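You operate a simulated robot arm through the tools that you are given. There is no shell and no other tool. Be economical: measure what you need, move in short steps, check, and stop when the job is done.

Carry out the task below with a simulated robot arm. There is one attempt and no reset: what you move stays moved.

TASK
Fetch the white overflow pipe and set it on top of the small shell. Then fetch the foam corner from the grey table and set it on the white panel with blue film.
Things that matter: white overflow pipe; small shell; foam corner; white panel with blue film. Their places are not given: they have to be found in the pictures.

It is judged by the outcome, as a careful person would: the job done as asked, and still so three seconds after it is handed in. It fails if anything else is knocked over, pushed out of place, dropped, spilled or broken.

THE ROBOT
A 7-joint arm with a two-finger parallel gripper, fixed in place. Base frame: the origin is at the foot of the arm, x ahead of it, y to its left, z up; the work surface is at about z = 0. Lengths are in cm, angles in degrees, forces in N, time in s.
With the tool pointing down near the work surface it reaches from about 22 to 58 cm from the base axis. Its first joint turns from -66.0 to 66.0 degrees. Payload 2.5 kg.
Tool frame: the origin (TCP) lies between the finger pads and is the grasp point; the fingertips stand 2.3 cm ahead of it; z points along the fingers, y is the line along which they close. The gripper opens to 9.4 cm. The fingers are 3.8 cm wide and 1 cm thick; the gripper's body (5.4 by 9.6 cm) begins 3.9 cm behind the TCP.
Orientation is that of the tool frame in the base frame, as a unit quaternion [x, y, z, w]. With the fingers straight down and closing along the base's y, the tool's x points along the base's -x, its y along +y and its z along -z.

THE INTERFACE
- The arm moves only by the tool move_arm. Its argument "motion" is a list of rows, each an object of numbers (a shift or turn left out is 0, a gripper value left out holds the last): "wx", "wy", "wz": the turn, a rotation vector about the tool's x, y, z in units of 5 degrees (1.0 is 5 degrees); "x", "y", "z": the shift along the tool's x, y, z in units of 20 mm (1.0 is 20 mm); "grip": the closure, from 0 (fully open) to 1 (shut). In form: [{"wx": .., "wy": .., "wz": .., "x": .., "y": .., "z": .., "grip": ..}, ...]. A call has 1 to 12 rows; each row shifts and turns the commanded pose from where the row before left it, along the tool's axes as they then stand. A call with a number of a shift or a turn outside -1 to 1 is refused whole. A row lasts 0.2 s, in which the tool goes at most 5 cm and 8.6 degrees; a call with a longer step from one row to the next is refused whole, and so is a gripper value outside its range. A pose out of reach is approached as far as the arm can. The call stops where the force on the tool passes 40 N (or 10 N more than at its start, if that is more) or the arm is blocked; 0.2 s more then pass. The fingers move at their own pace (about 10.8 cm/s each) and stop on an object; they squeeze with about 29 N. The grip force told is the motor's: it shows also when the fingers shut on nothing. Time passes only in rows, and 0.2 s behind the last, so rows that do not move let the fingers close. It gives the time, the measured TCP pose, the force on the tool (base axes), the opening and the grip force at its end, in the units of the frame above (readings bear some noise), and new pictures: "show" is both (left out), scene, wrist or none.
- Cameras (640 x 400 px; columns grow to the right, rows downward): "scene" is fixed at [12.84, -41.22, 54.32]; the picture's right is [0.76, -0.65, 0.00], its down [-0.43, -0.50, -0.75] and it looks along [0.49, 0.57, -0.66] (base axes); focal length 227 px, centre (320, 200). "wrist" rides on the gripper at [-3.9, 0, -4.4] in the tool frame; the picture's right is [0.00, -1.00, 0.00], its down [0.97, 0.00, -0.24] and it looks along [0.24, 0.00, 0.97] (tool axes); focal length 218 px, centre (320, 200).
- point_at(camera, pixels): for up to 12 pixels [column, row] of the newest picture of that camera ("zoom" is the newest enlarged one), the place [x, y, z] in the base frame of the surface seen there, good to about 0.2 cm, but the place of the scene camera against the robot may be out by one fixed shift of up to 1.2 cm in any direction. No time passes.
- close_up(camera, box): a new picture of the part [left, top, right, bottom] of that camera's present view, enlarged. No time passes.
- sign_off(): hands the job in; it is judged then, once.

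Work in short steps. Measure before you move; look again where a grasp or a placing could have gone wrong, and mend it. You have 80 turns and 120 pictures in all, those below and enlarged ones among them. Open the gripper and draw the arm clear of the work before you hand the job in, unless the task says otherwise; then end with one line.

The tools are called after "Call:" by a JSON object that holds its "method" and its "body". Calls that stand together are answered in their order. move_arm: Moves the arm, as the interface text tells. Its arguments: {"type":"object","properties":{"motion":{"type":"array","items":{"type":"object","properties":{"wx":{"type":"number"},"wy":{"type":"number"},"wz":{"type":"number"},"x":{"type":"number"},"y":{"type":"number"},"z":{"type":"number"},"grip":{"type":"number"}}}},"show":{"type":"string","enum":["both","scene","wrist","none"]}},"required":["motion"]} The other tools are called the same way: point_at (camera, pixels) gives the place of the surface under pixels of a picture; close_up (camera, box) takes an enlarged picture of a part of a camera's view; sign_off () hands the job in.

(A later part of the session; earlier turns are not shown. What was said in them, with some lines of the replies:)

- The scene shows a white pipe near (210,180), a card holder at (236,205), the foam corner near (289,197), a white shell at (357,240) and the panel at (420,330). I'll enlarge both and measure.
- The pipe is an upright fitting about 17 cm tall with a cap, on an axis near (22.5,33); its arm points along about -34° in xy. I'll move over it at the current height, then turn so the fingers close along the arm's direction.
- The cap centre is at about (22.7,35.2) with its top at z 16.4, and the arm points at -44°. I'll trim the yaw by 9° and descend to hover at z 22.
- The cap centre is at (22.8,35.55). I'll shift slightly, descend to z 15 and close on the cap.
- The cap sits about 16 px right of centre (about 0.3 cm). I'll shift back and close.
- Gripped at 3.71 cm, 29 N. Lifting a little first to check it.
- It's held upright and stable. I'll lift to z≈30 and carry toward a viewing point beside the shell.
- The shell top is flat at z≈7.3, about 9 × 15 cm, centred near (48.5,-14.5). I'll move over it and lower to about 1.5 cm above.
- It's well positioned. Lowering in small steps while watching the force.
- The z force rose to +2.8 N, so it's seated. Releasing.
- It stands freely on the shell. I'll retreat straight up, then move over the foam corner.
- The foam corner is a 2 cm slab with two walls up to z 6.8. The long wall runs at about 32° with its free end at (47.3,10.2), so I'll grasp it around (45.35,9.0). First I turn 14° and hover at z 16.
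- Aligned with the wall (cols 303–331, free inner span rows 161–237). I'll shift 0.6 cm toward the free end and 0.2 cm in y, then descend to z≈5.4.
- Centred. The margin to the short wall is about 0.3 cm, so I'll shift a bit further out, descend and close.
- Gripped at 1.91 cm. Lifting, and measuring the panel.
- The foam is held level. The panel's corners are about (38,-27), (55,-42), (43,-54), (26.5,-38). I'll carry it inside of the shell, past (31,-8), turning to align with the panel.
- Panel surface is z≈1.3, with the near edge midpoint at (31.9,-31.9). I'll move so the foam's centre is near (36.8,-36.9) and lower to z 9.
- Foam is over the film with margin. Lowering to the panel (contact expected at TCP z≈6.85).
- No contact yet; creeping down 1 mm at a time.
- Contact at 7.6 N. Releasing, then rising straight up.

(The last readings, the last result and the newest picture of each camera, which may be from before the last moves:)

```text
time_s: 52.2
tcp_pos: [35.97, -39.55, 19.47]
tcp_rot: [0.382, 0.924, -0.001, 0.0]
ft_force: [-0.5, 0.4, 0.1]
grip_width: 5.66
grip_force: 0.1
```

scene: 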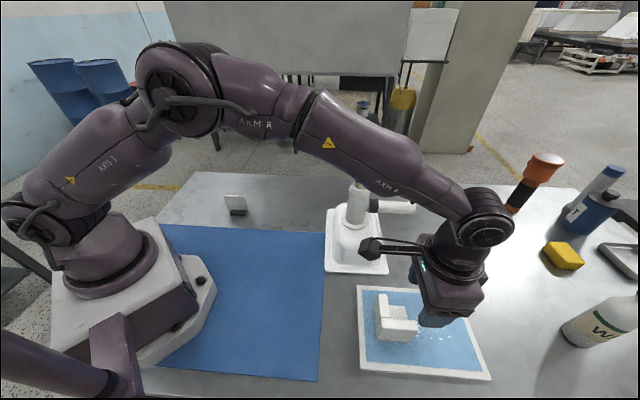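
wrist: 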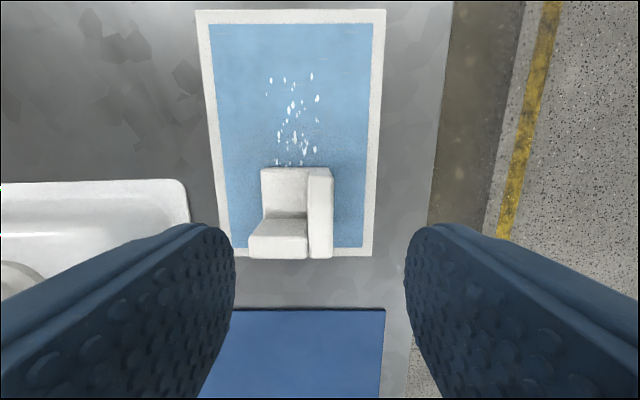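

Foam sits well within the film. Drawing the arm up and back, gripper open.

Call:
{"method": "move_arm", "body": {"motion": [{"z": -0.9, "grip": 0}, {"z": -0.9}, {"z": -0.9}, {"z": -0.9}, {"z": -0.9}, {"x": 0.9}, {"x": 0.9}, {"x": 0.9}, {"x": 0.9}, {"x": 0.9}, {"x": 0.9}, {"x": 0}], "show": "both"}}

Call:
{"method": "close_up", "body": {"camera": "scene", "box": [300, 150, 500, 390]}}

```text
time_s: 54.8
tcp_pos: [28.1, -31.96, 28.3]
tcp_rot: [0.382, 0.924, 0.0, 0.0]
ft_force: [-0.4, 0.5, -0.5]
grip_width: 9.4
grip_force: 0.0
```

scene: 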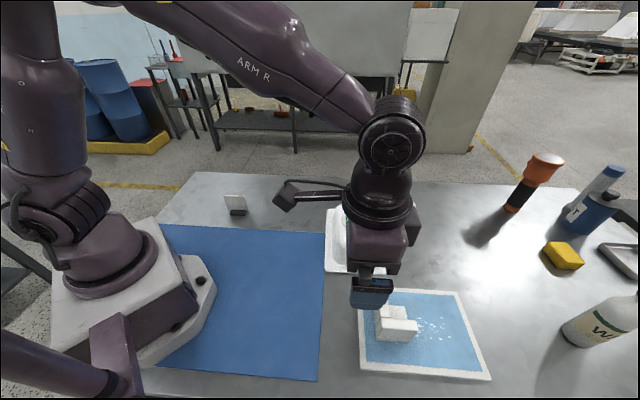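
wrist: 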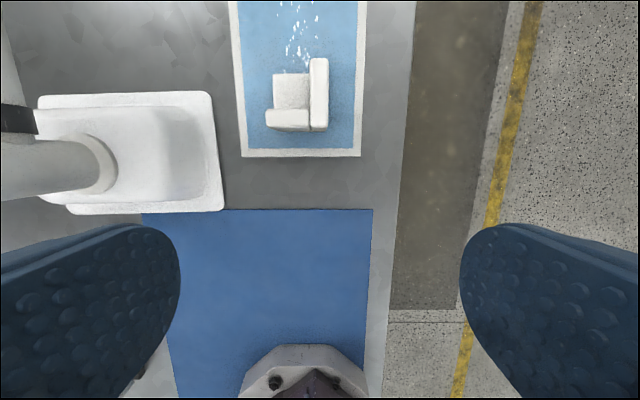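

```text
1.67 times, centred on (400, 270) of scene
```

zoom: 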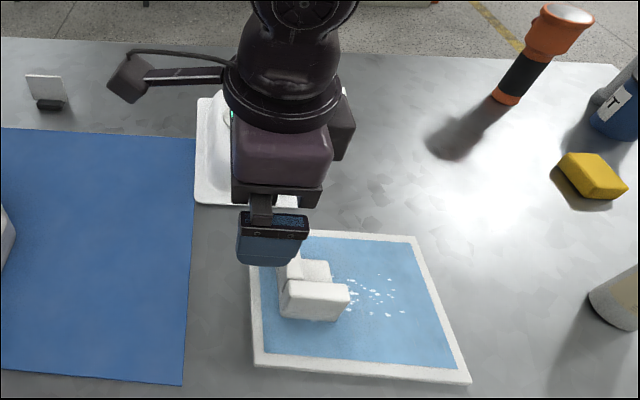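

The wrist view shows the pipe still standing on the shell and the foam on the film, with everything else in place. Handing in.

Call:
{"method": "sign_off", "body": {}}

```text
The job is handed in.
```

The white overflow pipe stands on top of the small shell, the foam corner rests on the white panel with blue film, and the arm is drawn clear with the gripper open.
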